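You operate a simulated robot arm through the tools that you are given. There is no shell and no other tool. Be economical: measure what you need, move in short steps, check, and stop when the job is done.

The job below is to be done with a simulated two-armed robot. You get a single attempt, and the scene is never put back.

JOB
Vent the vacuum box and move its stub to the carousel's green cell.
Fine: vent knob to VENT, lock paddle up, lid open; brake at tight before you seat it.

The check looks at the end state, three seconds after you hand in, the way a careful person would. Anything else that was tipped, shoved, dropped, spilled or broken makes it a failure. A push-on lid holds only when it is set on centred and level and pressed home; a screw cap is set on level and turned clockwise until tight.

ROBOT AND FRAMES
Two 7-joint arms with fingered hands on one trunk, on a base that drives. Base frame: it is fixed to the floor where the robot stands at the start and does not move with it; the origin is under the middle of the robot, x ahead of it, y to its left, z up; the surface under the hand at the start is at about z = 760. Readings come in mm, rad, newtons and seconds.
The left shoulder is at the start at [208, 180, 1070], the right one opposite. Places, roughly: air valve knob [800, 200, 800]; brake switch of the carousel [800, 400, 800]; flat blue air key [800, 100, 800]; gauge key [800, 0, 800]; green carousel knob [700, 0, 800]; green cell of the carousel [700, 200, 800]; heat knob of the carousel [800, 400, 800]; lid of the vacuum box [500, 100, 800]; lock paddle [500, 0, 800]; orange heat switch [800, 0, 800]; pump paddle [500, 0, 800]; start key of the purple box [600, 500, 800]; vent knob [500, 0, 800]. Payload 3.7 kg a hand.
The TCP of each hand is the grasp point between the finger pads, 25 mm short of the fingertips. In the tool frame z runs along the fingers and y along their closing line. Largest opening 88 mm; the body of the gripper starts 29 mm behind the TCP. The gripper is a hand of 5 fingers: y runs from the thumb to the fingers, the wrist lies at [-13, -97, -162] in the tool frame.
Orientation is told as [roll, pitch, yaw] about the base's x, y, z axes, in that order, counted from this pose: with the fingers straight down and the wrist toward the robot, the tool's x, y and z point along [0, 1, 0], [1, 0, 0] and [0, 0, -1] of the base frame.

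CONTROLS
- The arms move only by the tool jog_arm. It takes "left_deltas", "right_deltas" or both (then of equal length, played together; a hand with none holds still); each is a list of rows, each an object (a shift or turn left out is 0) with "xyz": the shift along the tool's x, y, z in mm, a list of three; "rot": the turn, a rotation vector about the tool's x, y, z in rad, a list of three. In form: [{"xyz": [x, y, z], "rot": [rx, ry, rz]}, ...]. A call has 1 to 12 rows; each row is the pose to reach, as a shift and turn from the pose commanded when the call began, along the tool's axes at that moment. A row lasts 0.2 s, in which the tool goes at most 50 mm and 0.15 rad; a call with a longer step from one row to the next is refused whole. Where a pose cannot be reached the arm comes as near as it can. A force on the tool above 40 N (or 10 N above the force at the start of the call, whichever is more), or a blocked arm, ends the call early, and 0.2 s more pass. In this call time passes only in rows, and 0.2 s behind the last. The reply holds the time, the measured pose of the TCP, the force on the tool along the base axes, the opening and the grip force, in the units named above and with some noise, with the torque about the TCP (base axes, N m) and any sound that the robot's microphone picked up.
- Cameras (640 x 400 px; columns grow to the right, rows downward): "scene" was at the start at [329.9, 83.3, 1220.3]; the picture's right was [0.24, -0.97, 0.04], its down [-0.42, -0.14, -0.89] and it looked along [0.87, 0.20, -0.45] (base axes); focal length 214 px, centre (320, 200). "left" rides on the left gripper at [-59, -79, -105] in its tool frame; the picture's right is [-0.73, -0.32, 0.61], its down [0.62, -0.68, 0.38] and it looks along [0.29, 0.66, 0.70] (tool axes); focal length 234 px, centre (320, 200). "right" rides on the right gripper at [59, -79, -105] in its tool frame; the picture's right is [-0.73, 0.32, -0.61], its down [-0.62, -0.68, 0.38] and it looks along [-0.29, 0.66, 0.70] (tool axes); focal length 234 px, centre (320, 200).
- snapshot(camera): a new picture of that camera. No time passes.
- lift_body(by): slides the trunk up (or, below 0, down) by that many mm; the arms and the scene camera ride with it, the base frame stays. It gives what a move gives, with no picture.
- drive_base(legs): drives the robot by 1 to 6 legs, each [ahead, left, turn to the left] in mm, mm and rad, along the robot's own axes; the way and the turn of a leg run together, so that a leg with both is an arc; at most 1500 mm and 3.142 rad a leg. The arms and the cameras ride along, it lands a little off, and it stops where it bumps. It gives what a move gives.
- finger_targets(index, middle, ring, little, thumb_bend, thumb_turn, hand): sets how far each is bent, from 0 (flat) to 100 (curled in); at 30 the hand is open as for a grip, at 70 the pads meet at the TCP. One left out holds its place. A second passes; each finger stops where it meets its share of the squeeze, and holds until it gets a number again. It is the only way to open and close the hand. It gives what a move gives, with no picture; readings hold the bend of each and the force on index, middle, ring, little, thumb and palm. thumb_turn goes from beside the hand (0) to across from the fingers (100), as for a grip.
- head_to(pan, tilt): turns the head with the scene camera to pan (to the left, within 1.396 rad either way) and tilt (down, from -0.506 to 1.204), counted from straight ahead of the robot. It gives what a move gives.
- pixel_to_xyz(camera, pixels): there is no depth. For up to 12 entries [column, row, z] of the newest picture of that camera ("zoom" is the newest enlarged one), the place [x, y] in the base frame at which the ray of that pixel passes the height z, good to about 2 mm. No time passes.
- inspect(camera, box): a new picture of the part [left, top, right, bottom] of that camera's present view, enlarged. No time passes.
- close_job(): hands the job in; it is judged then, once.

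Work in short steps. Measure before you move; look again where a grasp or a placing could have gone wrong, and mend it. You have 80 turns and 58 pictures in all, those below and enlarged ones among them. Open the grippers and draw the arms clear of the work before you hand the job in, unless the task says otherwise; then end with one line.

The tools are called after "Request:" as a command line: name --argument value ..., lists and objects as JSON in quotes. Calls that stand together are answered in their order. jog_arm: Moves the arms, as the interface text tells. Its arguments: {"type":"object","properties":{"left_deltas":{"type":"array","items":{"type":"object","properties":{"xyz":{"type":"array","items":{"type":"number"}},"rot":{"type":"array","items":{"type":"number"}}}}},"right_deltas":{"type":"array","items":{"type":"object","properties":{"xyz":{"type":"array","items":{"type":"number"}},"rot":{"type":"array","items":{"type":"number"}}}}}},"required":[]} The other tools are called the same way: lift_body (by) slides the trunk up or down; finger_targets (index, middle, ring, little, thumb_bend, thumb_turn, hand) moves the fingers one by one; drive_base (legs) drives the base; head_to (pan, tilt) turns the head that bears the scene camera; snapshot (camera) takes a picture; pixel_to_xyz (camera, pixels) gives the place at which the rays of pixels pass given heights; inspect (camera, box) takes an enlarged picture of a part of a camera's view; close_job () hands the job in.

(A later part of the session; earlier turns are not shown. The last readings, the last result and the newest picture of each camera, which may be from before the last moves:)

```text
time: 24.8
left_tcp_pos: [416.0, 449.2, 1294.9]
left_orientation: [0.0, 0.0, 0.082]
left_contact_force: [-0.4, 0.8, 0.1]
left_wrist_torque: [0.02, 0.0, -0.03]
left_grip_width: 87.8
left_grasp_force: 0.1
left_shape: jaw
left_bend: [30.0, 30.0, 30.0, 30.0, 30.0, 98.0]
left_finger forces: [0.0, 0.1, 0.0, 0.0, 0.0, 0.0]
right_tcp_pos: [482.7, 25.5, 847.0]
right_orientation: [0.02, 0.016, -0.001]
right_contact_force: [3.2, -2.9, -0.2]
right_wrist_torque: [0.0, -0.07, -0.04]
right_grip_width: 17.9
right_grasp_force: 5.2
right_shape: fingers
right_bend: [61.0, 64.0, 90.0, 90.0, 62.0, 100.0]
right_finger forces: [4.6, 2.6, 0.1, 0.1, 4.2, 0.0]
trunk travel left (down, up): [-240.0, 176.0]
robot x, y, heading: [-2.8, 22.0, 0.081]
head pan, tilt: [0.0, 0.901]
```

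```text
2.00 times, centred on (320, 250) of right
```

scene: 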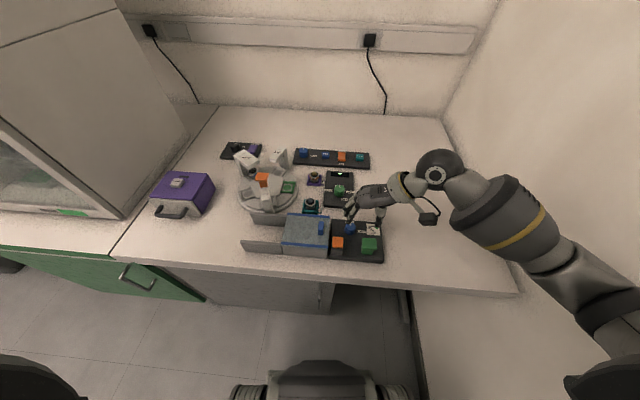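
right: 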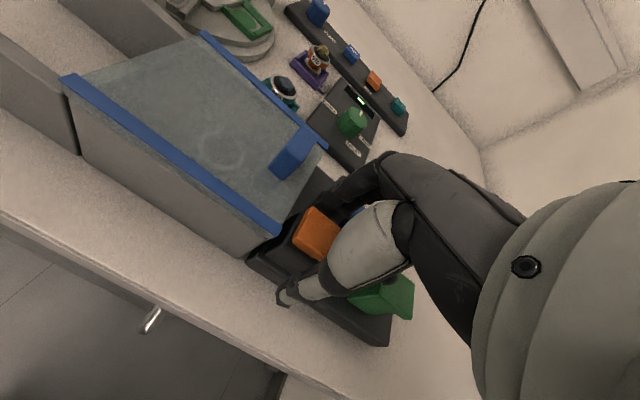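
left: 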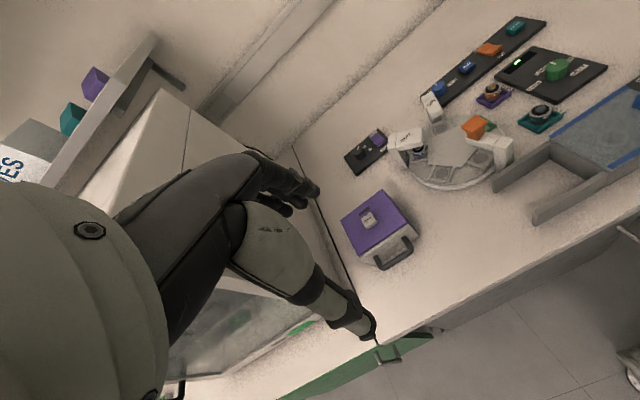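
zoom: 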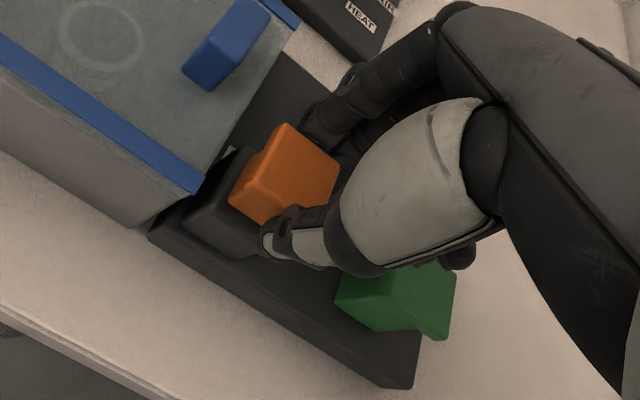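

The cap now tilts, so it does move. I release and rise to see what state it has.

Request:
finger_targets --hand "right" --index 46 --middle 46 --thumb_bend 44

Request:
jog_arm --right_deltas '[{"xyz": [0, 0, -30]}, {"xyz": [-15, 0, -50]}]'

Request:
inspect --camera "right" --box '[190, 180, 350, 320]'

Request:
inspect --camera "scene" --box '[300, 200, 400, 280]'

```text
time: 25.8
left_tcp_pos: [415.0, 448.7, 1294.3]
left_orientation: [-0.001, 0.001, 0.083]
left_contact_force: [0.5, -0.6, -0.8]
left_wrist_torque: [-0.01, 0.02, -0.02]
left_grip_width: 87.7
left_grasp_force: 0.1
left_shape: jaw
left_bend: [30.0, 30.0, 30.0, 30.0, 30.0, 98.0]
left_finger forces: [0.0, 0.0, 0.0, 0.0, 0.0, 0.0]
right_tcp_pos: [484.1, 25.1, 848.0]
right_orientation: [0.021, 0.015, -0.003]
right_contact_force: [-0.4, 0.0, -0.9]
right_wrist_torque: [-0.02, 0.0, 0.01]
right_grip_width: 51.7
right_grasp_force: 0.2
right_shape: fingers
right_bend: [46.0, 46.0, 90.0, 90.0, 44.0, 99.0]
right_finger forces: [0.0, 0.1, 0.0, 0.0, 0.0, 0.0]
trunk travel left (down, up): [-240.0, 176.0]
robot x, y, heading: [1.1, 22.2, 0.086]
head pan, tilt: [0.0, 0.901]
```

```text
time: 26.4
left_tcp_pos: [414.8, 449.2, 1295.2]
left_orientation: [0.002, -0.002, 0.084]
left_contact_force: [-0.1, 0.3, -0.2]
left_wrist_torque: [-0.01, -0.01, 0.0]
left_grip_width: 87.8
left_grasp_force: 0.2
left_shape: jaw
left_bend: [30.0, 30.0, 30.0, 30.0, 30.0, 98.0]
left_finger forces: [0.0, 0.1, 0.0, 0.0, 0.0, 0.1]
right_tcp_pos: [484.3, 9.7, 898.4]
right_orientation: [0.02, 0.015, -0.001]
right_contact_force: [-0.5, 0.4, -0.1]
right_wrist_torque: [0.0, -0.01, 0.0]
right_grip_width: 52.2
right_grasp_force: 0.0
right_shape: fingers
right_bend: [46.0, 46.0, 90.0, 90.0, 44.0, 99.0]
right_finger forces: [0.0, 0.0, 0.0, 0.0, 0.0, 0.0]
trunk travel left (down, up): [-240.0, 176.0]
robot x, y, heading: [-0.4, 19.0, 0.083]
head pan, tilt: [0.0, 0.901]
```

```text
2.86 times, centred on (270, 250) of right
```

zoom: 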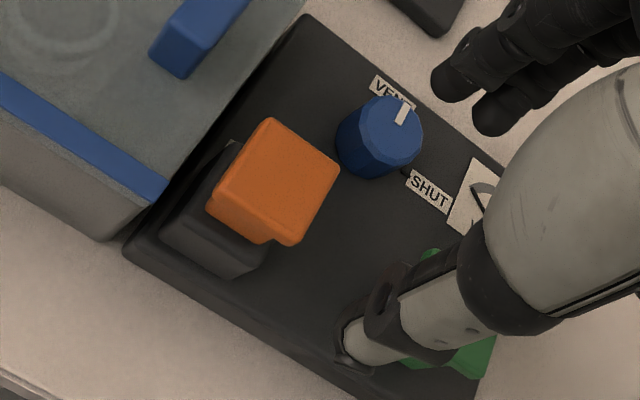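

```text
5.00 times, centred on (350, 240) of scene
```

zoom: 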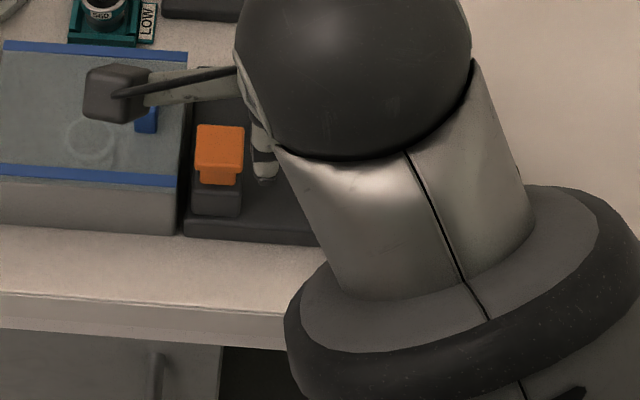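

The cap rose with an orange stem now showing, and stays up: it is a pull-up paddle. I grip it once more and pull to its end stop to be sure.

Request:
jog_arm --right_deltas '[{"xyz": [17, 0, 10]}, {"xyz": [17, 0, 50]}, {"xyz": [17, 0, 56]}]'

Request:
finger_targets --hand "right" --index 70 --middle 70 --thumb_bend 70

Request:
jog_arm --right_deltas '[{"xyz": [0, 0, -4]}, {"xyz": [0, 0, -8]}, {"xyz": [0, 0, -12]}, {"xyz": [0, 0, -16]}]'

```text
time: 27.2
left_tcp_pos: [414.6, 449.9, 1295.0]
left_orientation: [0.0, 0.0, 0.082]
left_contact_force: [0.2, 0.5, -0.2]
left_wrist_torque: [0.0, 0.01, 0.03]
left_grip_width: 87.8
left_grasp_force: 0.0
left_shape: jaw
left_bend: [30.0, 30.0, 30.0, 30.0, 30.0, 98.0]
left_finger forces: [0.0, 0.0, 0.0, 0.0, 0.1, 0.1]
right_tcp_pos: [483.4, 28.3, 841.8]
right_orientation: [0.019, 0.014, -0.003]
right_contact_force: [0.2, -0.4, -0.5]
right_wrist_torque: [0.04, -0.03, 0.01]
right_grip_width: 52.1
right_grasp_force: 0.0
right_shape: fingers
right_bend: [46.0, 46.0, 90.0, 90.0, 44.0, 99.0]
right_finger forces: [0.0, 0.0, 0.1, 0.0, 0.0, 0.0]
trunk travel left (down, up): [-240.0, 176.0]
robot x, y, heading: [-0.1, 17.2, 0.081]
head pan, tilt: [0.0, 0.901]
```

```text
time: 28.2
left_tcp_pos: [415.8, 448.2, 1293.5]
left_orientation: [0.0, 0.0, 0.083]
left_contact_force: [0.7, 0.1, -0.4]
left_wrist_torque: [-0.03, -0.01, 0.01]
left_grip_width: 87.5
left_grasp_force: 0.1
left_shape: jaw
left_bend: [30.0, 30.0, 30.0, 30.0, 30.0, 98.0]
left_finger forces: [0.0, 0.0, 0.0, 0.0, 0.0, 0.0]
right_tcp_pos: [484.9, 27.8, 840.4]
right_orientation: [0.02, 0.014, -0.001]
right_contact_force: [4.2, -2.5, -0.9]
right_wrist_torque: [-0.06, -0.16, -0.05]
right_grip_width: 14.9
right_grasp_force: 7.0
right_shape: fingers
right_bend: [62.0, 65.0, 90.0, 90.0, 64.0, 100.0]
right_finger forces: [5.6, 3.9, 0.0, 0.0, 5.1, 0.0]
trunk travel left (down, up): [-240.0, 176.0]
robot x, y, heading: [0.5, 19.9, 0.085]
head pan, tilt: [0.0, 0.901]
```

```text
time: 29.2
left_tcp_pos: [415.1, 449.7, 1296.7]
left_orientation: [0.001, -0.003, 0.081]
left_contact_force: [0.2, -0.1, -0.2]
left_wrist_torque: [-0.01, -0.01, 0.01]
left_grip_width: 87.7
left_grasp_force: 0.1
left_shape: jaw
left_bend: [30.0, 30.0, 30.0, 30.0, 30.0, 98.0]
left_finger forces: [0.0, 0.1, 0.0, 0.0, 0.0, 0.0]
right_tcp_pos: [485.5, 28.1, 859.8]
right_orientation: [0.023, 0.009, -0.003]
right_contact_force: [4.7, -3.5, -11.7]
right_wrist_torque: [-0.05, -0.1, -0.07]
right_grip_width: 19.6
right_grasp_force: 8.3
right_shape: fingers
right_bend: [61.0, 64.0, 90.0, 90.0, 61.0, 100.0]
right_finger forces: [5.5, 5.4, 0.1, 0.0, 5.5, 0.0]
trunk travel left (down, up): [-240.0, 176.0]
robot x, y, heading: [-0.1, 19.1, 0.086]
head pan, tilt: [0.0, 0.901]
```

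The pull now meets ~12 N resistance: end stop. I release, rise, close the fingers and go beside the lid handle (510,75) on its right, tips just above the lid.

Request:
finger_targets --hand "right" --index 44 --middle 44 --thumb_bend 42

Request:
jog_arm --right_deltas '[{"xyz": [0, 0, -30]}, {"xyz": [-10, 25, -50]}]'

Request:
finger_targets --hand "right" --index 68 --middle 68 --thumb_bend 68

Request:
snapshot --camera "right"

```text
time: 30.2
left_tcp_pos: [416.3, 448.7, 1294.8]
left_orientation: [0.001, -0.001, 0.081]
left_contact_force: [-0.6, 0.6, 0.0]
left_wrist_torque: [0.02, 0.0, -0.01]
left_grip_width: 87.8
left_grasp_force: 0.1
left_shape: jaw
left_bend: [30.0, 30.0, 30.0, 30.0, 30.0, 98.0]
left_finger forces: [0.1, 0.0, 0.0, 0.0, 0.0, 0.1]
right_tcp_pos: [484.0, 27.2, 857.4]
right_orientation: [0.021, 0.014, -0.002]
right_contact_force: [-0.2, 0.7, -1.1]
right_wrist_torque: [0.01, 0.0, -0.01]
right_grip_width: 56.4
right_grasp_force: 0.1
right_shape: fingers
right_bend: [44.0, 44.0, 90.0, 90.0, 42.0, 99.0]
right_finger forces: [0.0, 0.0, 0.0, 0.1, 0.0, 0.0]
trunk travel left (down, up): [-240.0, 176.0]
robot x, y, heading: [0.6, 22.5, 0.079]
head pan, tilt: [0.0, 0.901]
```

```text
time: 30.8
left_tcp_pos: [414.2, 449.0, 1295.2]
left_orientation: [0.0, 0.0, 0.082]
left_contact_force: [1.1, 0.2, -0.5]
left_wrist_torque: [0.01, 0.03, 0.02]
left_grip_width: 87.6
left_grasp_force: 0.0
left_shape: jaw
left_bend: [30.0, 30.0, 30.0, 30.0, 30.0, 98.0]
left_finger forces: [0.0, 0.0, 0.0, 0.1, 0.0, 0.0]
right_tcp_pos: [511.3, 16.1, 906.3]
right_orientation: [0.02, 0.013, -0.002]
right_contact_force: [0.6, 0.1, -0.2]
right_wrist_torque: [-0.01, -0.03, -0.02]
right_grip_width: 56.5
right_grasp_force: 0.0
right_shape: fingers
right_bend: [44.0, 44.0, 90.0, 90.0, 42.0, 99.0]
right_finger forces: [0.0, 0.1, 0.0, 0.0, 0.0, 0.0]
trunk travel left (down, up): [-240.0, 176.0]
robot x, y, heading: [0.8, 20.9, 0.084]
head pan, tilt: [0.0, 0.901]
```

```text
time: 31.8
left_tcp_pos: [415.0, 449.7, 1294.9]
left_orientation: [0.0, 0.0, 0.082]
left_contact_force: [0.1, -0.1, -0.8]
left_wrist_torque: [0.03, 0.03, 0.0]
left_grip_width: 87.6
left_grasp_force: 0.0
left_shape: jaw
left_bend: [30.0, 30.0, 30.0, 30.0, 30.0, 98.0]
left_finger forces: [0.0, 0.1, 0.0, 0.1, 0.1, 0.0]
right_tcp_pos: [510.8, 16.1, 907.2]
right_orientation: [0.022, 0.015, -0.001]
right_contact_force: [-1.0, -0.4, 0.9]
right_wrist_torque: [-0.02, -0.01, 0.0]
right_grip_width: 3.0
right_grasp_force: 0.0
right_shape: fingers
right_bend: [68.0, 68.0, 90.0, 90.0, 68.0, 100.0]
right_finger forces: [0.1, 0.0, 0.1, 0.0, 0.1, 0.0]
trunk travel left (down, up): [-240.0, 176.0]
robot x, y, heading: [1.8, 17.8, 0.083]
head pan, tilt: [0.0, 0.901]
```

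```text
26 pictures are left
```

right: 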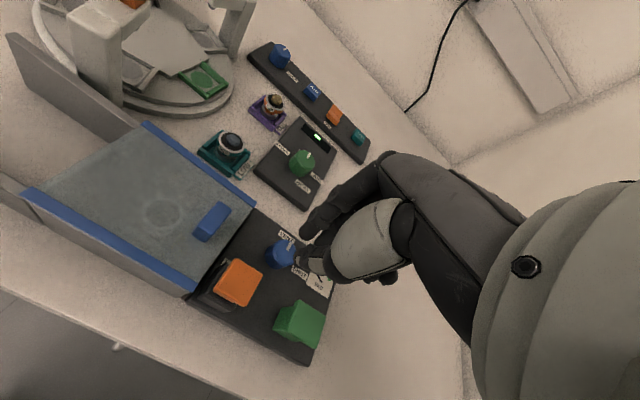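

I descend beside the handle to TCP z ≈ 866 and nudge left until contact.

Request:
jog_arm --right_deltas '[{"xyz": [8, 3, 20]}, {"xyz": [8, 3, 41]}, {"xyz": [15, 3, 41]}, {"xyz": [22, 3, 41]}, {"xyz": [30, 3, 41]}, {"xyz": [38, 3, 41]}, {"xyz": [46, 3, 41]}]'

Request:
snapshot --camera "right"

```text
time: 33.4
left_tcp_pos: [415.0, 448.4, 1295.6]
left_orientation: [-0.001, 0.0, 0.081]
left_contact_force: [-0.8, 1.0, 0.0]
left_wrist_torque: [0.01, 0.0, 0.01]
left_grip_width: 87.9
left_grasp_force: 0.1
left_shape: jaw
left_bend: [30.0, 30.0, 30.0, 30.0, 30.0, 98.0]
left_finger forces: [0.0, 0.0, 0.0, 0.1, 0.0, 0.0]
right_tcp_pos: [512.0, 62.6, 866.9]
right_orientation: [0.021, 0.014, -0.003]
right_contact_force: [0.0, -1.4, -1.2]
right_wrist_torque: [-0.07, 0.01, -0.01]
right_grip_width: 2.6
right_grasp_force: 0.6
right_shape: fingers
right_bend: [68.0, 68.0, 90.0, 90.0, 68.0, 100.0]
right_finger forces: [1.5, 0.1, 0.0, 0.0, 0.0, 0.0]
trunk travel left (down, up): [-240.0, 176.0]
robot x, y, heading: [-1.5, 20.7, 0.077]
head pan, tilt: [0.0, 0.901]
```

```text
25 pictures are left
```

right: 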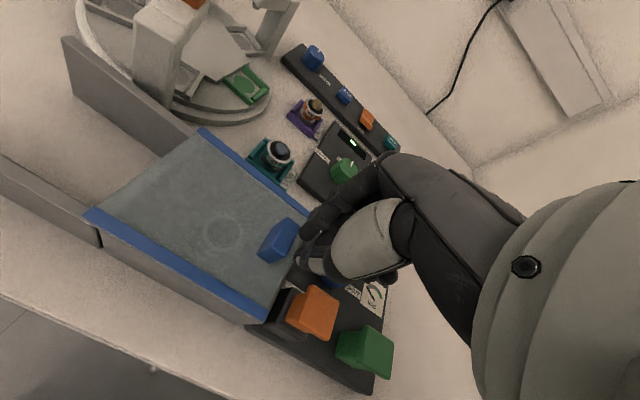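

Contact is beginning (1.4 N). I push on 40 mm to the left, watching force.

Request:
jog_arm --right_deltas '[{"xyz": [8, 0, 0]}, {"xyz": [16, 0, 0]}, {"xyz": [24, 0, 0]}, {"xyz": [32, 0, 0]}, {"xyz": [40, 0, 0]}]'

Request:
snapshot --camera "right"

```text
time: 34.6
left_tcp_pos: [414.4, 448.9, 1294.7]
left_orientation: [-0.001, -0.001, 0.082]
left_contact_force: [-0.1, -0.7, 0.4]
left_wrist_torque: [0.0, -0.01, 0.05]
left_grip_width: 87.4
left_grasp_force: 0.0
left_shape: jaw
left_bend: [30.0, 30.0, 30.0, 30.0, 30.0, 98.0]
left_finger forces: [0.0, 0.1, 0.0, 0.0, 0.1, 0.0]
right_tcp_pos: [512.7, 103.2, 867.7]
right_orientation: [0.021, 0.013, -0.002]
right_contact_force: [0.3, -0.6, -0.4]
right_wrist_torque: [0.01, -0.01, 0.0]
right_grip_width: 2.9
right_grasp_force: 0.1
right_shape: fingers
right_bend: [68.0, 68.0, 90.0, 90.0, 68.0, 100.0]
right_finger forces: [0.4, 0.1, 0.0, 0.1, 0.0, 0.0]
trunk travel left (down, up): [-240.0, 176.0]
robot x, y, heading: [7.7, 20.1, 0.083]
head pan, tilt: [0.0, 0.901]
```

```text
24 pictures are left
```

right: 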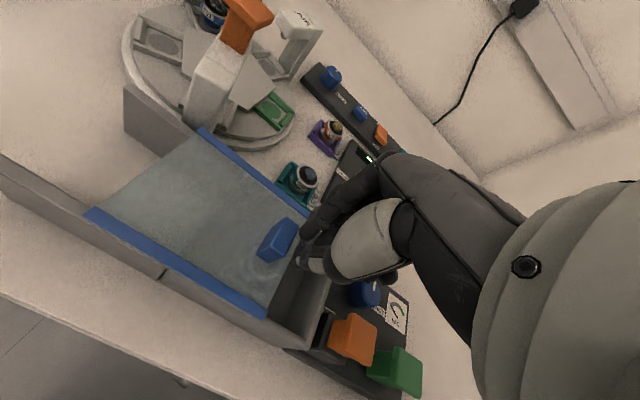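

The lid slides smoothly, with the box opening on the right (300,300). I push it another 75 mm or until it stops.

Request:
jog_arm --right_deltas '[{"xyz": [10, 0, 0]}, {"xyz": [20, 0, 0]}, {"xyz": [30, 0, 0]}, {"xyz": [40, 0, 0]}, {"xyz": [50, 0, 0]}, {"xyz": [60, 0, 0]}, {"xyz": [68, 0, 0]}, {"xyz": [75, 0, 0]}]'

Request:
snapshot --camera "right"

```text
time: 36.3
left_tcp_pos: [414.9, 446.1, 1296.4]
left_orientation: [0.002, -0.001, 0.078]
left_contact_force: [0.2, 0.9, -0.7]
left_wrist_torque: [-0.01, 0.01, -0.01]
left_grip_width: 87.7
left_grasp_force: 0.1
left_shape: jaw
left_bend: [30.0, 30.0, 30.0, 30.0, 30.0, 98.0]
left_finger forces: [0.0, 0.0, 0.0, 0.0, 0.0, 0.0]
right_tcp_pos: [516.2, 159.2, 868.1]
right_orientation: [0.0, 0.011, -0.024]
right_contact_force: [-0.8, -20.5, 8.5]
right_wrist_torque: [-0.43, -0.01, -0.15]
right_grip_width: 0.0
right_grasp_force: 11.6
right_shape: fingers
right_bend: [70.0, 68.0, 90.0, 90.0, 68.0, 100.0]
right_finger forces: [23.1, 0.1, 0.0, 0.0, 0.0, 0.0]
trunk travel left (down, up): [-240.0, 176.0]
robot x, y, heading: [0.8, 18.7, 0.078]
head pan, tilt: [0.0, 0.901]
stopped in row 8 (right hand): the force on the tool passed its limit at 42 N (the readings are from after the stop); the commanded pose is now the measured one
```

```text
23 pictures are left
```

right: 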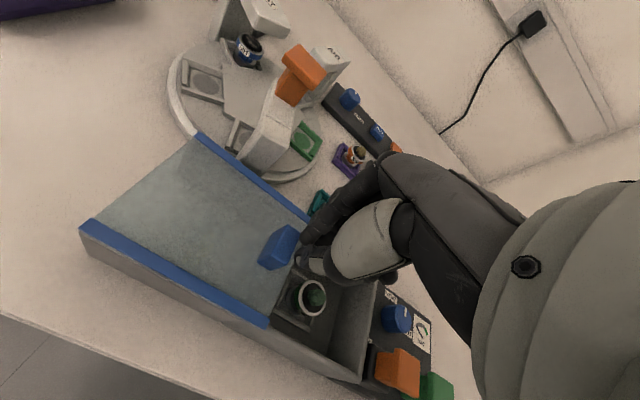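

The lid is at its stop and the stub is visible in the open box at (312,297). Now I back off, rise, and take the right hand over toward the brake panel (far left) to look at it, staying high above the carousel.

Request:
jog_arm --right_deltas '[{"xyz": [-15, 0, 0]}, {"xyz": [-15, 0, -45]}, {"xyz": [-15, 0, -90]}, {"xyz": [0, 20, -120], "rot": [0, 0, -0.12]}, {"xyz": [20, 50, -120], "rot": [0, 0, -0.25]}, {"xyz": [40, 80, -120], "rot": [0, 0, -0.37]}, {"xyz": [60, 110, -120], "rot": [0, 0, -0.5]}, {"xyz": [80, 130, -120], "rot": [0, 0, -0.6]}]'

Request:
snapshot --camera "right"

```text
time: 38.1
left_tcp_pos: [416.3, 447.3, 1294.7]
left_orientation: [0.0, -0.001, 0.08]
left_contact_force: [-0.2, -0.1, -0.3]
left_wrist_torque: [0.01, -0.02, 0.0]
left_grip_width: 87.8
left_grasp_force: 0.0
left_shape: jaw
left_bend: [30.0, 30.0, 30.0, 30.0, 30.0, 98.0]
left_finger forces: [0.1, 0.0, 0.1, 0.0, 0.1, 0.0]
right_tcp_pos: [647.0, 241.9, 986.1]
right_orientation: [0.015, 0.008, 0.585]
right_contact_force: [-1.0, -0.2, 0.0]
right_wrist_torque: [0.03, -0.02, -0.01]
right_grip_width: 2.5
right_grasp_force: 0.0
right_shape: fingers
right_bend: [68.0, 68.0, 90.0, 90.0, 68.0, 100.0]
right_finger forces: [0.0, 0.1, 0.0, 0.0, 0.1, 0.0]
trunk travel left (down, up): [-240.0, 176.0]
robot x, y, heading: [-2.5, 16.9, 0.076]
head pan, tilt: [0.0, 0.901]
```

```text
22 pictures are left
```

right: 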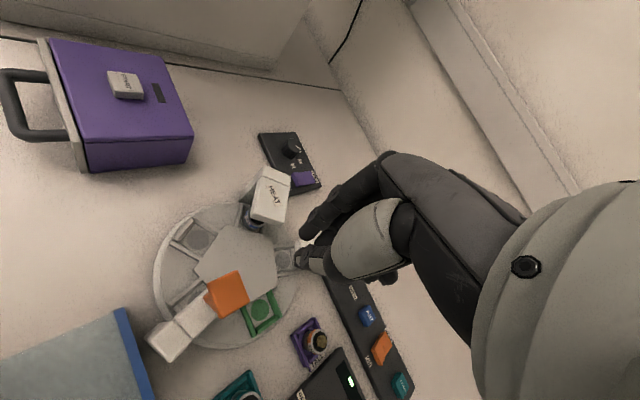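

The brake's purple paddle is at (304,178). I enlarge it, and also from the scene camera, to read its state and position.

Request:
inspect --camera "right" --box '[245, 120, 335, 205]'

Request:
pixel_to_xyz --camera "right" --pixels '[[304, 178, 785], [304, 178, 800], [318, 189, 772], [262, 134, 772], [270, 168, 870], [292, 145, 800]]'

Request:
inspect --camera "scene" --box '[210, 120, 290, 190]'

```text
4.71 times, centred on (290, 162) of right
```

zoom: 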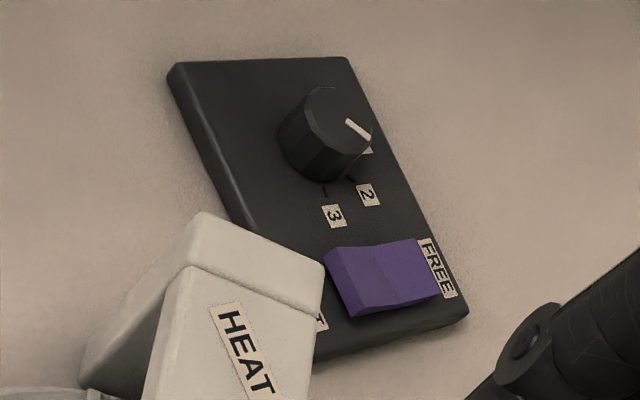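

```text
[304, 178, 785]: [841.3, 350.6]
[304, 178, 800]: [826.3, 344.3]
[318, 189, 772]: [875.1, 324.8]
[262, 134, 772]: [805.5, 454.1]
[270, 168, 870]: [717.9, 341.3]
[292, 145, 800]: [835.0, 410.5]
```

```text
5.71 times, centred on (250, 155) of scene
```

zoom: 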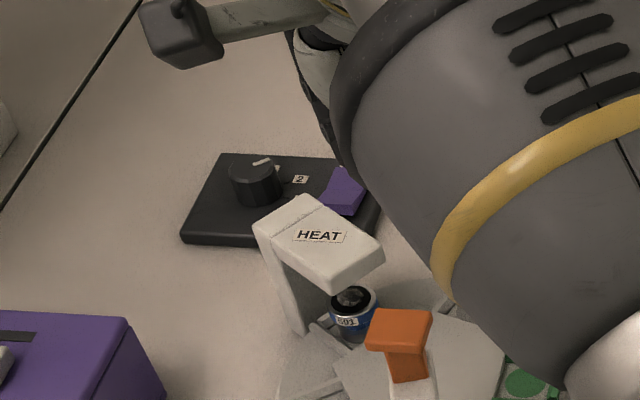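

The rocker's near end stands raised, the far end at FREE is down; TIGHT is the near end. I measure the near end and the HEAT head's height and edges for clearance.

Request:
pixel_to_xyz --camera "zoom" --pixels '[[320, 236, 850], [320, 236, 880], [320, 236, 900], [305, 198, 870], [382, 245, 870], [343, 188, 790], [343, 188, 800], [335, 215, 790]]'

Request:
pixel_to_xyz --camera "right" --pixels '[[274.7, 193.8, 850], [274.7, 193.8, 880], [274.7, 193.8, 900], [290.6, 176.9, 870], [264.5, 164.5, 870], [297, 178.5, 790], [297, 178.5, 800], [313, 179, 785], [303, 178, 790]]'

```text
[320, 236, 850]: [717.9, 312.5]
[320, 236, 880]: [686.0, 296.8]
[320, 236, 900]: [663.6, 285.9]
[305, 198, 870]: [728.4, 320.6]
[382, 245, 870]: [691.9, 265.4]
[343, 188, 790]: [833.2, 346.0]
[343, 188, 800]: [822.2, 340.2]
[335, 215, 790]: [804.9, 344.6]
```

```text
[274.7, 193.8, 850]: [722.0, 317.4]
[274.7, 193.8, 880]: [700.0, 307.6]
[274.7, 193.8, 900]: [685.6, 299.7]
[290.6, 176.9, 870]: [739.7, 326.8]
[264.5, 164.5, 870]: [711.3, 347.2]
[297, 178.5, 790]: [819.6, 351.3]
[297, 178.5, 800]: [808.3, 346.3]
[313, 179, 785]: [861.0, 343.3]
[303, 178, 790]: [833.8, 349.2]
```

HEAT head top is only z ≈ 845 with its edge at (745,330), and the rocker's near end is at about (816,348,790). I move the closed fingers above it at z ≈ 880, yaw 0.85.

Request:
jog_arm --right_deltas '[{"xyz": [-1, 40, 0], "rot": [0, 0, -0.05]}, {"xyz": [-2, 80, 0], "rot": [0, 0, -0.1]}, {"xyz": [-3, 120, 15], "rot": [0, 0, -0.15]}, {"xyz": [-4, 160, 40], "rot": [0, 0, -0.2]}, {"xyz": [-6, 185, 75], "rot": [0, 0, -0.27]}, {"xyz": [-6, 201, 105], "rot": [0, 0, -0.27]}]'

Request:
snapshot --camera "right"

```text
time: 39.5
left_tcp_pos: [414.4, 447.1, 1295.8]
left_orientation: [-0.001, -0.002, 0.081]
left_contact_force: [-0.3, 0.8, 0.3]
left_wrist_torque: [0.0, -0.01, 0.0]
left_grip_width: 87.4
left_grasp_force: 0.0
left_shape: jaw
left_bend: [30.0, 30.0, 30.0, 30.0, 30.0, 98.0]
left_finger forces: [0.0, 0.1, 0.0, 0.0, 0.1, 0.1]
right_tcp_pos: [671.6, 282.6, 897.2]
right_orientation: [0.016, 0.005, 0.858]
right_contact_force: [0.0, 0.1, 1.0]
right_wrist_torque: [0.02, -0.04, 0.02]
right_grip_width: 2.7
right_grasp_force: 0.1
right_shape: fingers
right_bend: [68.0, 68.0, 90.0, 90.0, 68.0, 100.0]
right_finger forces: [0.1, 0.0, 0.0, 0.0, 0.1, 0.0]
right hand out of reach, approached as far as the arm can: row 2, 3, 4, 5, 6
trunk travel left (down, up): [-240.0, 176.0]
robot x, y, heading: [-1.2, 16.5, 0.08]
head pan, tilt: [0.0, 0.901]
```

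```text
19 pictures are left
```

right: 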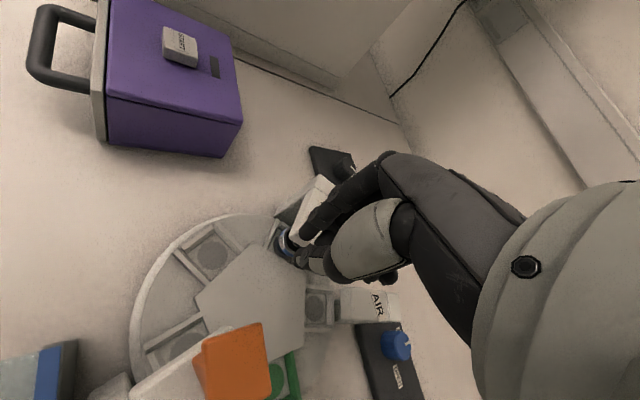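

The right arm can't reach that far left. I retract it up and back toward the vacuum box, and will use the left hand for the brake; its fingers I close first.

Request:
jog_arm --right_deltas '[{"xyz": [0, 0, -40]}, {"xyz": [0, 0, -75]}, {"xyz": [-10, -45, -75], "rot": [0, 0, 0.07]}, {"xyz": [-20, -90, -75], "rot": [0, 0, 0.14]}, {"xyz": [-31, -135, -75], "rot": [0, 0, 0.21]}, {"xyz": [-41, -180, -75], "rot": [0, 0, 0.28]}, {"xyz": [-52, -225, -75], "rot": [0, 0, 0.35]}, {"xyz": [-62, -270, -75], "rot": [0, 0, 0.42]}, {"xyz": [-72, -312, -75], "rot": [0, 0, 0.49]}]'

Request:
finger_targets --hand "left" --index 68 --middle 68 --ring 90 --little 90 --thumb_bend 68 --thumb_turn 100

Request:
jog_arm --left_deltas '[{"xyz": [-9, 33, 30], "rot": [0, 0, 0.04]}, {"xyz": [-18, 66, 60], "rot": [0, 0, 0.08]}, {"xyz": [-27, 99, 90], "rot": [0, 0, 0.12]}, {"xyz": [-36, 132, 120], "rot": [0, 0, 0.16]}, {"xyz": [-45, 165, 150], "rot": [0, 0, 0.2]}, {"xyz": [-54, 198, 180], "rot": [0, 0, 0.24]}, {"xyz": [-63, 231, 210], "rot": [0, 0, 0.28]}, {"xyz": [-72, 264, 240], "rot": [0, 0, 0.32]}, {"xyz": [-81, 297, 270], "rot": [0, 0, 0.36]}, {"xyz": [-90, 330, 300], "rot": [0, 0, 0.4]}, {"xyz": [-99, 363, 330], "rot": [0, 0, 0.44]}, {"xyz": [-108, 391, 355], "rot": [0, 0, 0.48]}]'

Request:
snapshot --camera "left"

```text
time: 41.5
left_tcp_pos: [415.1, 447.4, 1296.1]
left_orientation: [0.001, -0.002, 0.081]
left_contact_force: [-0.2, -0.3, 0.5]
left_wrist_torque: [0.01, -0.01, -0.02]
left_grip_width: 87.6
left_grasp_force: 0.1
left_shape: jaw
left_bend: [30.0, 30.0, 30.0, 30.0, 30.0, 98.0]
left_finger forces: [0.0, 0.0, 0.0, 0.0, 0.1, 0.1]
right_tcp_pos: [521.5, -1.0, 976.3]
right_orientation: [0.012, 0.009, 0.365]
right_contact_force: [0.3, 0.7, -0.3]
right_wrist_torque: [-0.04, 0.01, 0.01]
right_grip_width: 2.9
right_grasp_force: 0.0
right_shape: fingers
right_bend: [68.0, 68.0, 90.0, 90.0, 68.0, 100.0]
right_finger forces: [0.0, 0.0, 0.0, 0.0, 0.1, 0.1]
trunk travel left (down, up): [-240.0, 176.0]
robot x, y, heading: [0.5, 19.4, 0.079]
head pan, tilt: [0.0, 0.901]
```

```text
time: 42.5
left_tcp_pos: [415.0, 447.8, 1295.9]
left_orientation: [0.0, 0.0, 0.08]
left_contact_force: [-0.2, -0.1, 1.9]
left_wrist_torque: [0.0, -0.02, 0.01]
left_grip_width: 3.2
left_grasp_force: 0.0
left_shape: fingers
left_bend: [68.0, 68.0, 90.0, 90.0, 68.0, 100.0]
left_finger forces: [0.0, 0.0, 0.0, 0.0, 0.0, 0.0]
right_tcp_pos: [522.9, 0.1, 975.7]
right_orientation: [0.011, 0.012, 0.366]
right_contact_force: [0.5, -1.0, 0.3]
right_wrist_torque: [0.0, 0.01, 0.01]
right_grip_width: 2.6
right_grasp_force: 0.1
right_shape: fingers
right_bend: [68.0, 68.0, 90.0, 90.0, 68.0, 100.0]
right_finger forces: [0.0, 0.0, 0.0, 0.0, 0.0, 0.0]
trunk travel left (down, up): [-240.0, 176.0]
robot x, y, heading: [-3.0, 15.4, 0.081]
head pan, tilt: [0.0, 0.901]
```

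```text
time: 45.1
left_tcp_pos: [733.3, 370.6, 978.3]
left_orientation: [0.0, -0.002, -0.398]
left_contact_force: [0.5, 0.1, 0.5]
left_wrist_torque: [0.0, 0.01, 0.02]
left_grip_width: 3.2
left_grasp_force: 0.0
left_shape: fingers
left_bend: [68.0, 68.0, 90.0, 90.0, 68.0, 100.0]
left_finger forces: [0.2, 0.0, 0.0, 0.0, 0.0, 0.1]
left hand out of reach, approached as far as the arm can: row 10, 11, 12
right_tcp_pos: [522.0, 0.6, 975.5]
right_orientation: [0.013, 0.011, 0.365]
right_contact_force: [0.4, 0.4, 0.5]
right_wrist_torque: [0.02, 0.01, -0.01]
right_grip_width: 2.6
right_grasp_force: 0.0
right_shape: fingers
right_bend: [68.0, 68.0, 90.0, 90.0, 68.0, 100.0]
right_finger forces: [0.1, 0.0, 0.0, 0.0, 0.1, 0.0]
trunk travel left (down, up): [-240.0, 176.0]
robot x, y, heading: [0.2, 17.9, 0.079]
head pan, tilt: [0.0, 0.901]
```

```text
18 pictures are left
```

left: 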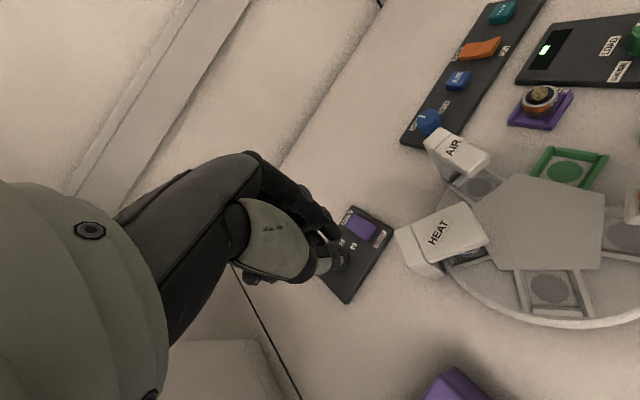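

The high trunk limits the reach. I lower the trunk by 80 (hands stay above all tops: left tips ≈873 vs HEAT 850, right tips ≈870), then step the left hand forward.

Request:
lift_body --by -80

Request:
jog_arm --left_deltas '[{"xyz": [5, 25, 0]}, {"xyz": [10, 50, 0]}, {"xyz": [12, 75, 0]}, {"xyz": [12, 85, 0]}]'

```text
time: 46.3
left_tcp_pos: [731.2, 370.2, 901.1]
left_orientation: [0.004, -0.003, -0.401]
left_contact_force: [0.9, -1.0, 0.7]
left_wrist_torque: [-0.01, 0.02, -0.02]
left_grip_width: 2.9
left_grasp_force: 0.0
left_shape: fingers
left_bend: [68.0, 68.0, 90.0, 90.0, 68.0, 100.0]
left_finger forces: [0.0, 0.1, 0.0, 0.0, 0.0, 0.1]
right_tcp_pos: [520.6, 1.4, 896.8]
right_orientation: [0.01, 0.007, 0.365]
right_contact_force: [0.0, -0.2, -0.8]
right_wrist_torque: [-0.01, 0.02, -0.01]
right_grip_width: 2.8
right_grasp_force: 0.0
right_shape: fingers
right_bend: [68.0, 68.0, 90.0, 90.0, 68.0, 100.0]
right_finger forces: [0.1, 0.0, 0.0, 0.0, 0.0, 0.0]
trunk travel left (down, up): [-160.0, 256.0]
robot x, y, heading: [-1.3, 24.2, 0.08]
head pan, tilt: [0.0, 0.901]
```

```text
time: 47.3
left_tcp_pos: [814.8, 348.1, 897.8]
left_orientation: [-0.001, 0.0, -0.401]
left_contact_force: [0.0, 0.1, -0.3]
left_wrist_torque: [0.0, -0.03, 0.0]
left_grip_width: 3.0
left_grasp_force: 0.1
left_shape: fingers
left_bend: [68.0, 68.0, 90.0, 90.0, 68.0, 100.0]
left_finger forces: [0.1, 0.0, 0.0, 0.1, 0.0, 0.0]
right_tcp_pos: [521.9, 1.2, 894.7]
right_orientation: [0.013, 0.012, 0.366]
right_contact_force: [-0.4, 0.5, 0.0]
right_wrist_torque: [-0.04, -0.01, -0.01]
right_grip_width: 2.4
right_grasp_force: 0.2
right_shape: fingers
right_bend: [68.0, 68.0, 90.0, 90.0, 68.0, 100.0]
right_finger forces: [0.0, 0.1, 0.1, 0.0, 0.0, 0.0]
trunk travel left (down, up): [-160.0, 256.0]
robot x, y, heading: [-2.9, 18.7, 0.081]
head pan, tilt: [0.0, 0.901]
```

Left TCP is now (815,348,898), just above the rocker's near end. I look from the left camera before pressing.

Request:
snapshot --camera "left"

```text
17 pictures are left
```

left: 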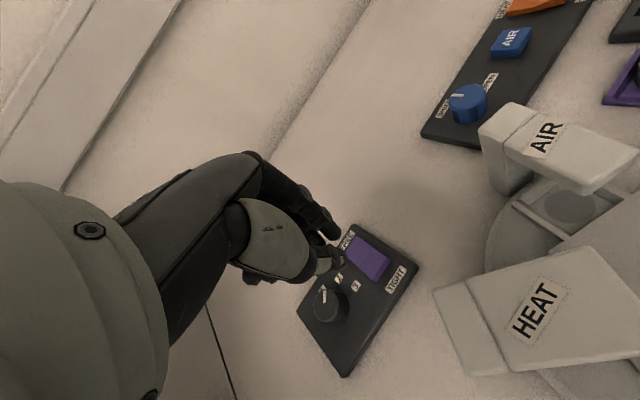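

TIGHT is at the near end (397,278), rocker near end ≈ (378,265). I measure it.

Request:
pixel_to_xyz --camera "left" --pixels '[[378, 266, 792], [368, 258, 788], [355, 247, 785], [397, 278, 772], [349, 239, 772], [328, 300, 790]]'

Request:
inspect --camera "left" --box '[290, 210, 430, 320]'

```text
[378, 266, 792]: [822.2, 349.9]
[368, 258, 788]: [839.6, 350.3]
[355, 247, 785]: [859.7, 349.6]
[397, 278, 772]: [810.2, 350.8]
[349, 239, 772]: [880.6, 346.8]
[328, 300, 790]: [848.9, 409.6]
```

```text
3.64 times, centred on (360, 265) of left
```

zoom: 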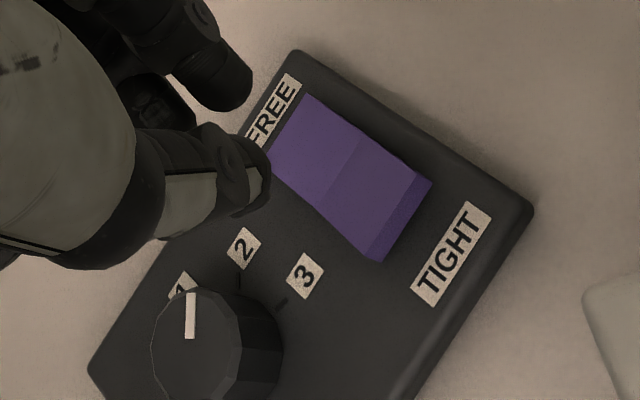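

I shift 15 mm ahead to (830,350) and press down in small steps; the force limit guards it.

Request:
jog_arm --left_deltas '[{"xyz": [7.7, 13, 20]}, {"xyz": [7.7, 13, 45]}, {"xyz": [7.7, 13, 65]}, {"xyz": [7.7, 13, 75]}, {"xyz": [7.7, 13, 80]}, {"xyz": [7.7, 13, 85]}, {"xyz": [7.7, 13, 90]}]'

```text
time: 48.9
left_tcp_pos: [800.2, 350.9, 824.6]
left_orientation: [0.001, -0.001, -0.4]
left_contact_force: [1.0, 0.4, -0.4]
left_wrist_torque: [-0.02, -0.02, -0.01]
left_grip_width: 3.2
left_grasp_force: 0.0
left_shape: fingers
left_bend: [68.0, 68.0, 90.0, 90.0, 68.0, 100.0]
left_finger forces: [0.1, 0.1, 0.0, 0.1, 0.0, 0.1]
left hand out of reach, approached as far as the arm can: row 1, 2, 3, 4, 5, 6, 7
right_tcp_pos: [522.4, 1.0, 894.5]
right_orientation: [0.011, 0.01, 0.366]
right_contact_force: [0.0, 0.8, 0.3]
right_wrist_torque: [0.01, -0.01, 0.01]
right_grip_width: 2.5
right_grasp_force: 0.0
right_shape: fingers
right_bend: [68.0, 68.0, 90.0, 90.0, 68.0, 100.0]
right_finger forces: [0.0, 0.1, 0.1, 0.0, 0.1, 0.0]
trunk travel left (down, up): [-160.0, 256.0]
robot x, y, heading: [-0.7, 20.6, 0.076]
head pan, tilt: [0.0, 0.901]
```

Just out of reach again. I raise the left hand and drive the base 60 mm ahead (both hands are high enough).

Request:
jog_arm --left_deltas '[{"xyz": [0, 0, -40]}, {"xyz": [0, 0, -75]}]'

Request:
drive_base --legs '[[60, 0, 0]]'

```text
time: 49.5
left_tcp_pos: [798.8, 350.8, 901.1]
left_orientation: [0.001, -0.003, -0.399]
left_contact_force: [0.3, -0.6, -0.6]
left_wrist_torque: [0.05, -0.02, -0.01]
left_grip_width: 3.1
left_grasp_force: 0.1
left_shape: fingers
left_bend: [68.0, 68.0, 90.0, 90.0, 68.0, 100.0]
left_finger forces: [0.0, 0.1, 0.0, 0.0, 0.1, 0.0]
right_tcp_pos: [523.1, 2.0, 895.3]
right_orientation: [0.011, 0.01, 0.366]
right_contact_force: [-0.3, 0.2, -0.9]
right_wrist_torque: [0.03, 0.01, 0.02]
right_grip_width: 2.5
right_grasp_force: 0.0
right_shape: fingers
right_bend: [68.0, 68.0, 90.0, 90.0, 68.0, 100.0]
right_finger forces: [0.0, 0.0, 0.1, 0.0, 0.1, 0.1]
trunk travel left (down, up): [-160.0, 256.0]
robot x, y, heading: [-3.6, 18.7, 0.078]
head pan, tilt: [0.0, 0.901]
```

```text
time: 50.5
left_tcp_pos: [861.4, 355.2, 899.8]
left_orientation: [0.0, 0.001, -0.402]
left_contact_force: [-0.6, 0.7, 0.2]
left_wrist_torque: [-0.04, 0.0, -0.04]
left_grip_width: 3.2
left_grasp_force: 0.1
left_shape: fingers
left_bend: [68.0, 68.0, 90.0, 90.0, 68.0, 100.0]
left_finger forces: [0.1, 0.0, 0.0, 0.0, 0.0, 0.0]
right_tcp_pos: [582.8, 5.6, 895.1]
right_orientation: [0.014, 0.011, 0.365]
right_contact_force: [-0.6, -0.4, 0.2]
right_wrist_torque: [-0.04, -0.02, 0.02]
right_grip_width: 2.5
right_grasp_force: 0.0
right_shape: fingers
right_bend: [68.0, 68.0, 90.0, 90.0, 68.0, 100.0]
right_finger forces: [0.0, 0.0, 0.1, 0.0, 0.1, 0.1]
trunk travel left (down, up): [-160.0, 256.0]
robot x, y, heading: [58.0, 25.1, 0.081]
head pan, tilt: [0.0, 0.901]
```

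The drive worked. Now the left hand goes back 31 mm to (830,350) and presses down.

Request:
jog_arm --left_deltas '[{"xyz": [-16.7, -26.6, 0]}, {"xyz": [-16.7, -26.6, 40]}, {"xyz": [-16.7, -26.6, 65]}, {"xyz": [-16.7, -26.6, 75]}, {"xyz": [-16.7, -26.6, 80]}, {"xyz": [-16.7, -26.6, 85]}, {"xyz": [-16.7, -26.6, 90]}, {"xyz": [-16.7, -26.6, 95]}]'

Request:
inspect --camera "left" --box '[240, 180, 430, 320]'

```text
time: 52.3
left_tcp_pos: [828.7, 351.9, 805.7]
left_orientation: [0.001, -0.003, -0.402]
left_contact_force: [0.3, -1.1, 1.6]
left_wrist_torque: [-0.05, -0.09, 0.01]
left_grip_width: 2.5
left_grasp_force: 0.8
left_shape: fingers
left_bend: [68.0, 68.0, 90.0, 90.0, 68.0, 100.0]
left_finger forces: [1.6, 0.3, 0.0, 0.0, 0.0, 0.0]
right_tcp_pos: [582.2, 5.3, 895.8]
right_orientation: [0.012, 0.012, 0.364]
right_contact_force: [-0.7, -0.5, 0.0]
right_wrist_torque: [0.02, -0.02, 0.03]
right_grip_width: 2.5
right_grasp_force: 0.1
right_shape: fingers
right_bend: [68.0, 68.0, 90.0, 90.0, 68.0, 100.0]
right_finger forces: [0.0, 0.1, 0.0, 0.0, 0.1, 0.0]
trunk travel left (down, up): [-160.0, 256.0]
robot x, y, heading: [59.2, 25.4, 0.082]
head pan, tilt: [0.0, 0.901]
```

```text
2.86 times, centred on (335, 250) of left
```

zoom: 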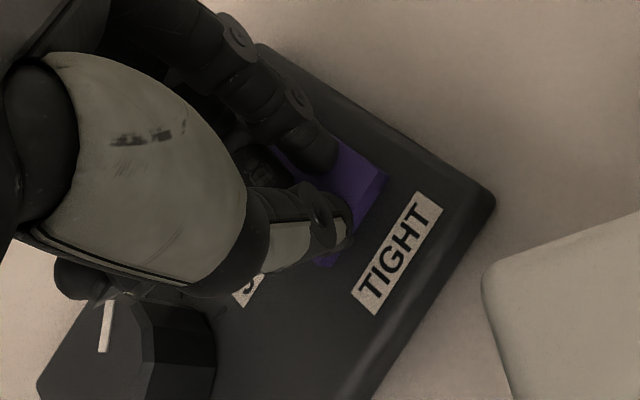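

Contact has just begun (1.6 N at z 806). I press further in 3 mm steps.

Request:
jog_arm --left_deltas '[{"xyz": [0, 0, 3]}, {"xyz": [0, 0, 6]}, {"xyz": [0, 0, 9]}, {"xyz": [0, 0, 12]}]'

Request:
jog_arm --left_deltas '[{"xyz": [0, 0, -45]}, {"xyz": [0, 0, -85]}, {"xyz": [0, 0, -110]}]'

Request:
inspect --camera "left" --box '[290, 210, 430, 320]'

```text
time: 53.3
left_tcp_pos: [830.2, 350.3, 804.3]
left_orientation: [0.007, -0.017, -0.396]
left_contact_force: [-5.4, 1.3, 40.0]
left_wrist_torque: [0.15, 0.41, 0.08]
left_grip_width: 2.1
left_grasp_force: 20.5
left_shape: fingers
left_bend: [70.0, 69.0, 90.0, 90.0, 70.0, 100.0]
left_finger forces: [9.1, 1.4, 0.0, 0.1, 30.3, 0.0]
right_tcp_pos: [577.3, 4.1, 899.8]
right_orientation: [0.012, 0.003, 0.364]
right_contact_force: [-0.5, -0.6, 0.1]
right_wrist_torque: [0.02, -0.01, -0.01]
right_grip_width: 2.5
right_grasp_force: 0.1
right_shape: fingers
right_bend: [68.0, 68.0, 90.0, 90.0, 68.0, 100.0]
right_finger forces: [0.0, 0.1, 0.0, 0.0, 0.0, 0.0]
trunk travel left (down, up): [-160.0, 256.0]
robot x, y, heading: [58.8, 22.7, 0.081]
head pan, tilt: [0.0, 0.901]
```

```text
time: 54.1
left_tcp_pos: [829.0, 350.0, 901.5]
left_orientation: [-0.002, 0.001, -0.401]
left_contact_force: [-0.4, -0.7, 0.1]
left_wrist_torque: [0.0, -0.01, 0.03]
left_grip_width: 3.1
left_grasp_force: 0.1
left_shape: fingers
left_bend: [68.0, 68.0, 90.0, 90.0, 68.0, 100.0]
left_finger forces: [0.1, 0.1, 0.0, 0.0, 0.0, 0.0]
right_tcp_pos: [582.1, 4.4, 895.1]
right_orientation: [0.012, 0.011, 0.365]
right_contact_force: [-0.6, -0.5, 0.8]
right_wrist_torque: [-0.04, -0.01, 0.01]
right_grip_width: 2.5
right_grasp_force: 0.0
right_shape: fingers
right_bend: [68.0, 68.0, 90.0, 90.0, 68.0, 100.0]
right_finger forces: [0.1, 0.0, 0.1, 0.0, 0.0, 0.1]
trunk travel left (down, up): [-160.0, 256.0]
robot x, y, heading: [59.9, 22.8, 0.076]
head pan, tilt: [0.0, 0.901]
```

```text
3.64 times, centred on (360, 265) of left
```

zoom: 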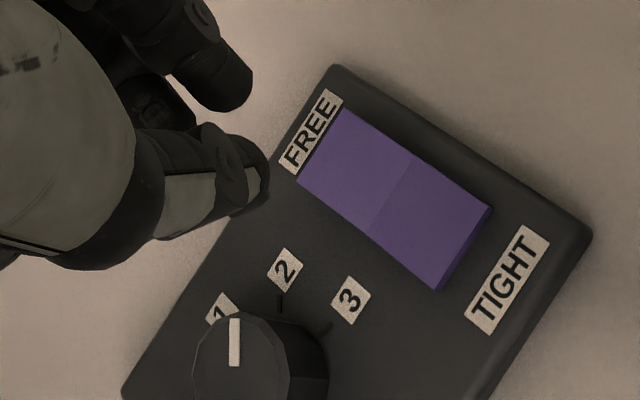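

It's unclear whether the rocker flipped. I draw the left hand back (‑80, +40) for a flatter view of the rocker.

Request:
jog_arm --left_deltas '[{"xyz": [3, -40, -5]}, {"xyz": [6, -80, -5]}, {"xyz": [6, -90, 10]}]'

Request:
inspect --camera "left" --box '[310, 170, 430, 280]'

```text
time: 54.9
left_tcp_pos: [749.4, 390.7, 892.0]
left_orientation: [0.0, 0.002, -0.399]
left_contact_force: [0.6, -0.6, 0.0]
left_wrist_torque: [-0.04, 0.02, -0.02]
left_grip_width: 2.8
left_grasp_force: 0.0
left_shape: fingers
left_bend: [68.0, 68.0, 90.0, 90.0, 68.0, 100.0]
left_finger forces: [0.0, 0.0, 0.1, 0.1, 0.0, 0.0]
right_tcp_pos: [580.9, 5.2, 895.7]
right_orientation: [0.012, 0.013, 0.363]
right_contact_force: [0.4, -0.2, -0.9]
right_wrist_torque: [0.01, 0.02, 0.0]
right_grip_width: 2.7
right_grasp_force: 0.1
right_shape: fingers
right_bend: [68.0, 68.0, 90.0, 90.0, 68.0, 100.0]
right_finger forces: [0.1, 0.0, 0.0, 0.0, 0.0, 0.0]
trunk travel left (down, up): [-160.0, 256.0]
robot x, y, heading: [61.5, 23.8, 0.078]
head pan, tilt: [0.0, 0.901]
```

```text
3.64 times, centred on (370, 225) of left
```

zoom: 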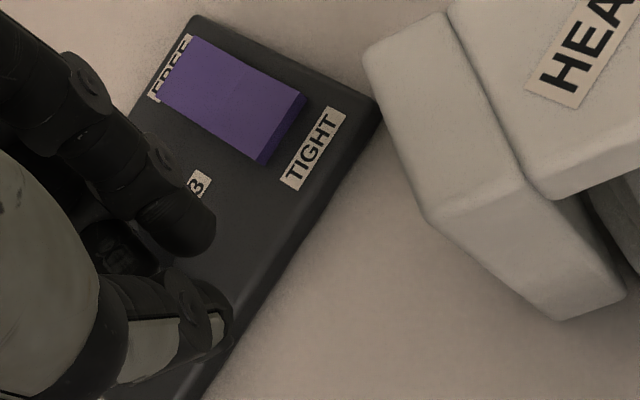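

The far end now covers part of FREE (earlier it was fully readable at a shallower angle), so the rocker is at TIGHT. I withdraw the left hand up and back, and bring the right hand, open, above the stub at (512,105).

Request:
jog_arm --left_deltas '[{"xyz": [0, 0, -45]}, {"xyz": [0, -20, -85]}, {"xyz": [-5, -60, -110]}, {"xyz": [-10, -105, -130]}, {"xyz": [-20, -150, -150]}, {"xyz": [-20, -195, -150]}, {"xyz": [-20, -235, -150]}]'

Request:
finger_targets --hand "right" --index 42 --middle 42 --ring 90 --little 90 --thumb_bend 42

Request:
jog_arm --right_deltas '[{"xyz": [40, -10, -5], "rot": [0, 0, 0.12]}, {"xyz": [80, -20, -5], "rot": [0, 0, 0.24]}, {"xyz": [118, -30, -5], "rot": [0, 0, 0.365]}]'

Request:
snapshot --camera "right"

```text
refused: row 5 steps farther than a row can; nothing moved
```

```text
time: 55.9
left_tcp_pos: [749.5, 391.6, 893.1]
left_orientation: [0.001, 0.0, -0.403]
left_contact_force: [-0.4, -0.2, 0.1]
left_wrist_torque: [0.02, -0.02, -0.01]
left_grip_width: 3.1
left_grasp_force: 0.0
left_shape: fingers
left_bend: [68.0, 68.0, 90.0, 90.0, 68.0, 100.0]
left_finger forces: [0.0, 0.0, 0.1, 0.0, 0.1, 0.0]
right_tcp_pos: [581.8, 6.0, 895.2]
right_orientation: [0.012, 0.012, 0.365]
right_contact_force: [0.8, -0.9, 0.7]
right_wrist_torque: [0.0, 0.0, -0.04]
right_grip_width: 58.8
right_grasp_force: 0.1
right_shape: fingers
right_bend: [42.0, 42.0, 90.0, 90.0, 42.0, 99.0]
right_finger forces: [0.1, 0.1, 0.0, 0.1, 0.0, 0.0]
trunk travel left (down, up): [-160.0, 256.0]
robot x, y, heading: [57.9, 17.2, 0.08]
head pan, tilt: [0.0, 0.901]
```

```text
time: 56.7
left_tcp_pos: [747.9, 392.6, 894.1]
left_orientation: [-0.001, -0.002, -0.4]
left_contact_force: [-0.2, -0.1, -0.5]
left_wrist_torque: [0.0, -0.06, 0.0]
left_grip_width: 3.0
left_grasp_force: 0.0
left_shape: fingers
left_bend: [68.0, 68.0, 90.0, 90.0, 68.0, 100.0]
left_finger forces: [0.0, 0.0, 0.0, 0.1, 0.0, 0.0]
right_tcp_pos: [510.0, 105.2, 902.1]
right_orientation: [0.003, 0.017, -0.001]
right_contact_force: [0.3, 0.1, 0.6]
right_wrist_torque: [0.02, 0.01, 0.03]
right_grip_width: 58.8
right_grasp_force: 0.0
right_shape: fingers
right_bend: [42.0, 42.0, 90.0, 90.0, 42.0, 99.0]
right_finger forces: [0.0, 0.1, 0.0, 0.1, 0.1, 0.0]
trunk travel left (down, up): [-160.0, 256.0]
robot x, y, heading: [59.8, 21.6, 0.076]
head pan, tilt: [0.0, 0.901]
```

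```text
12 pictures are left
```

right: 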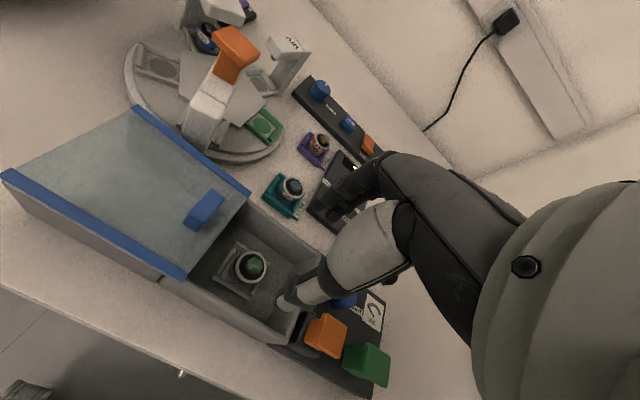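

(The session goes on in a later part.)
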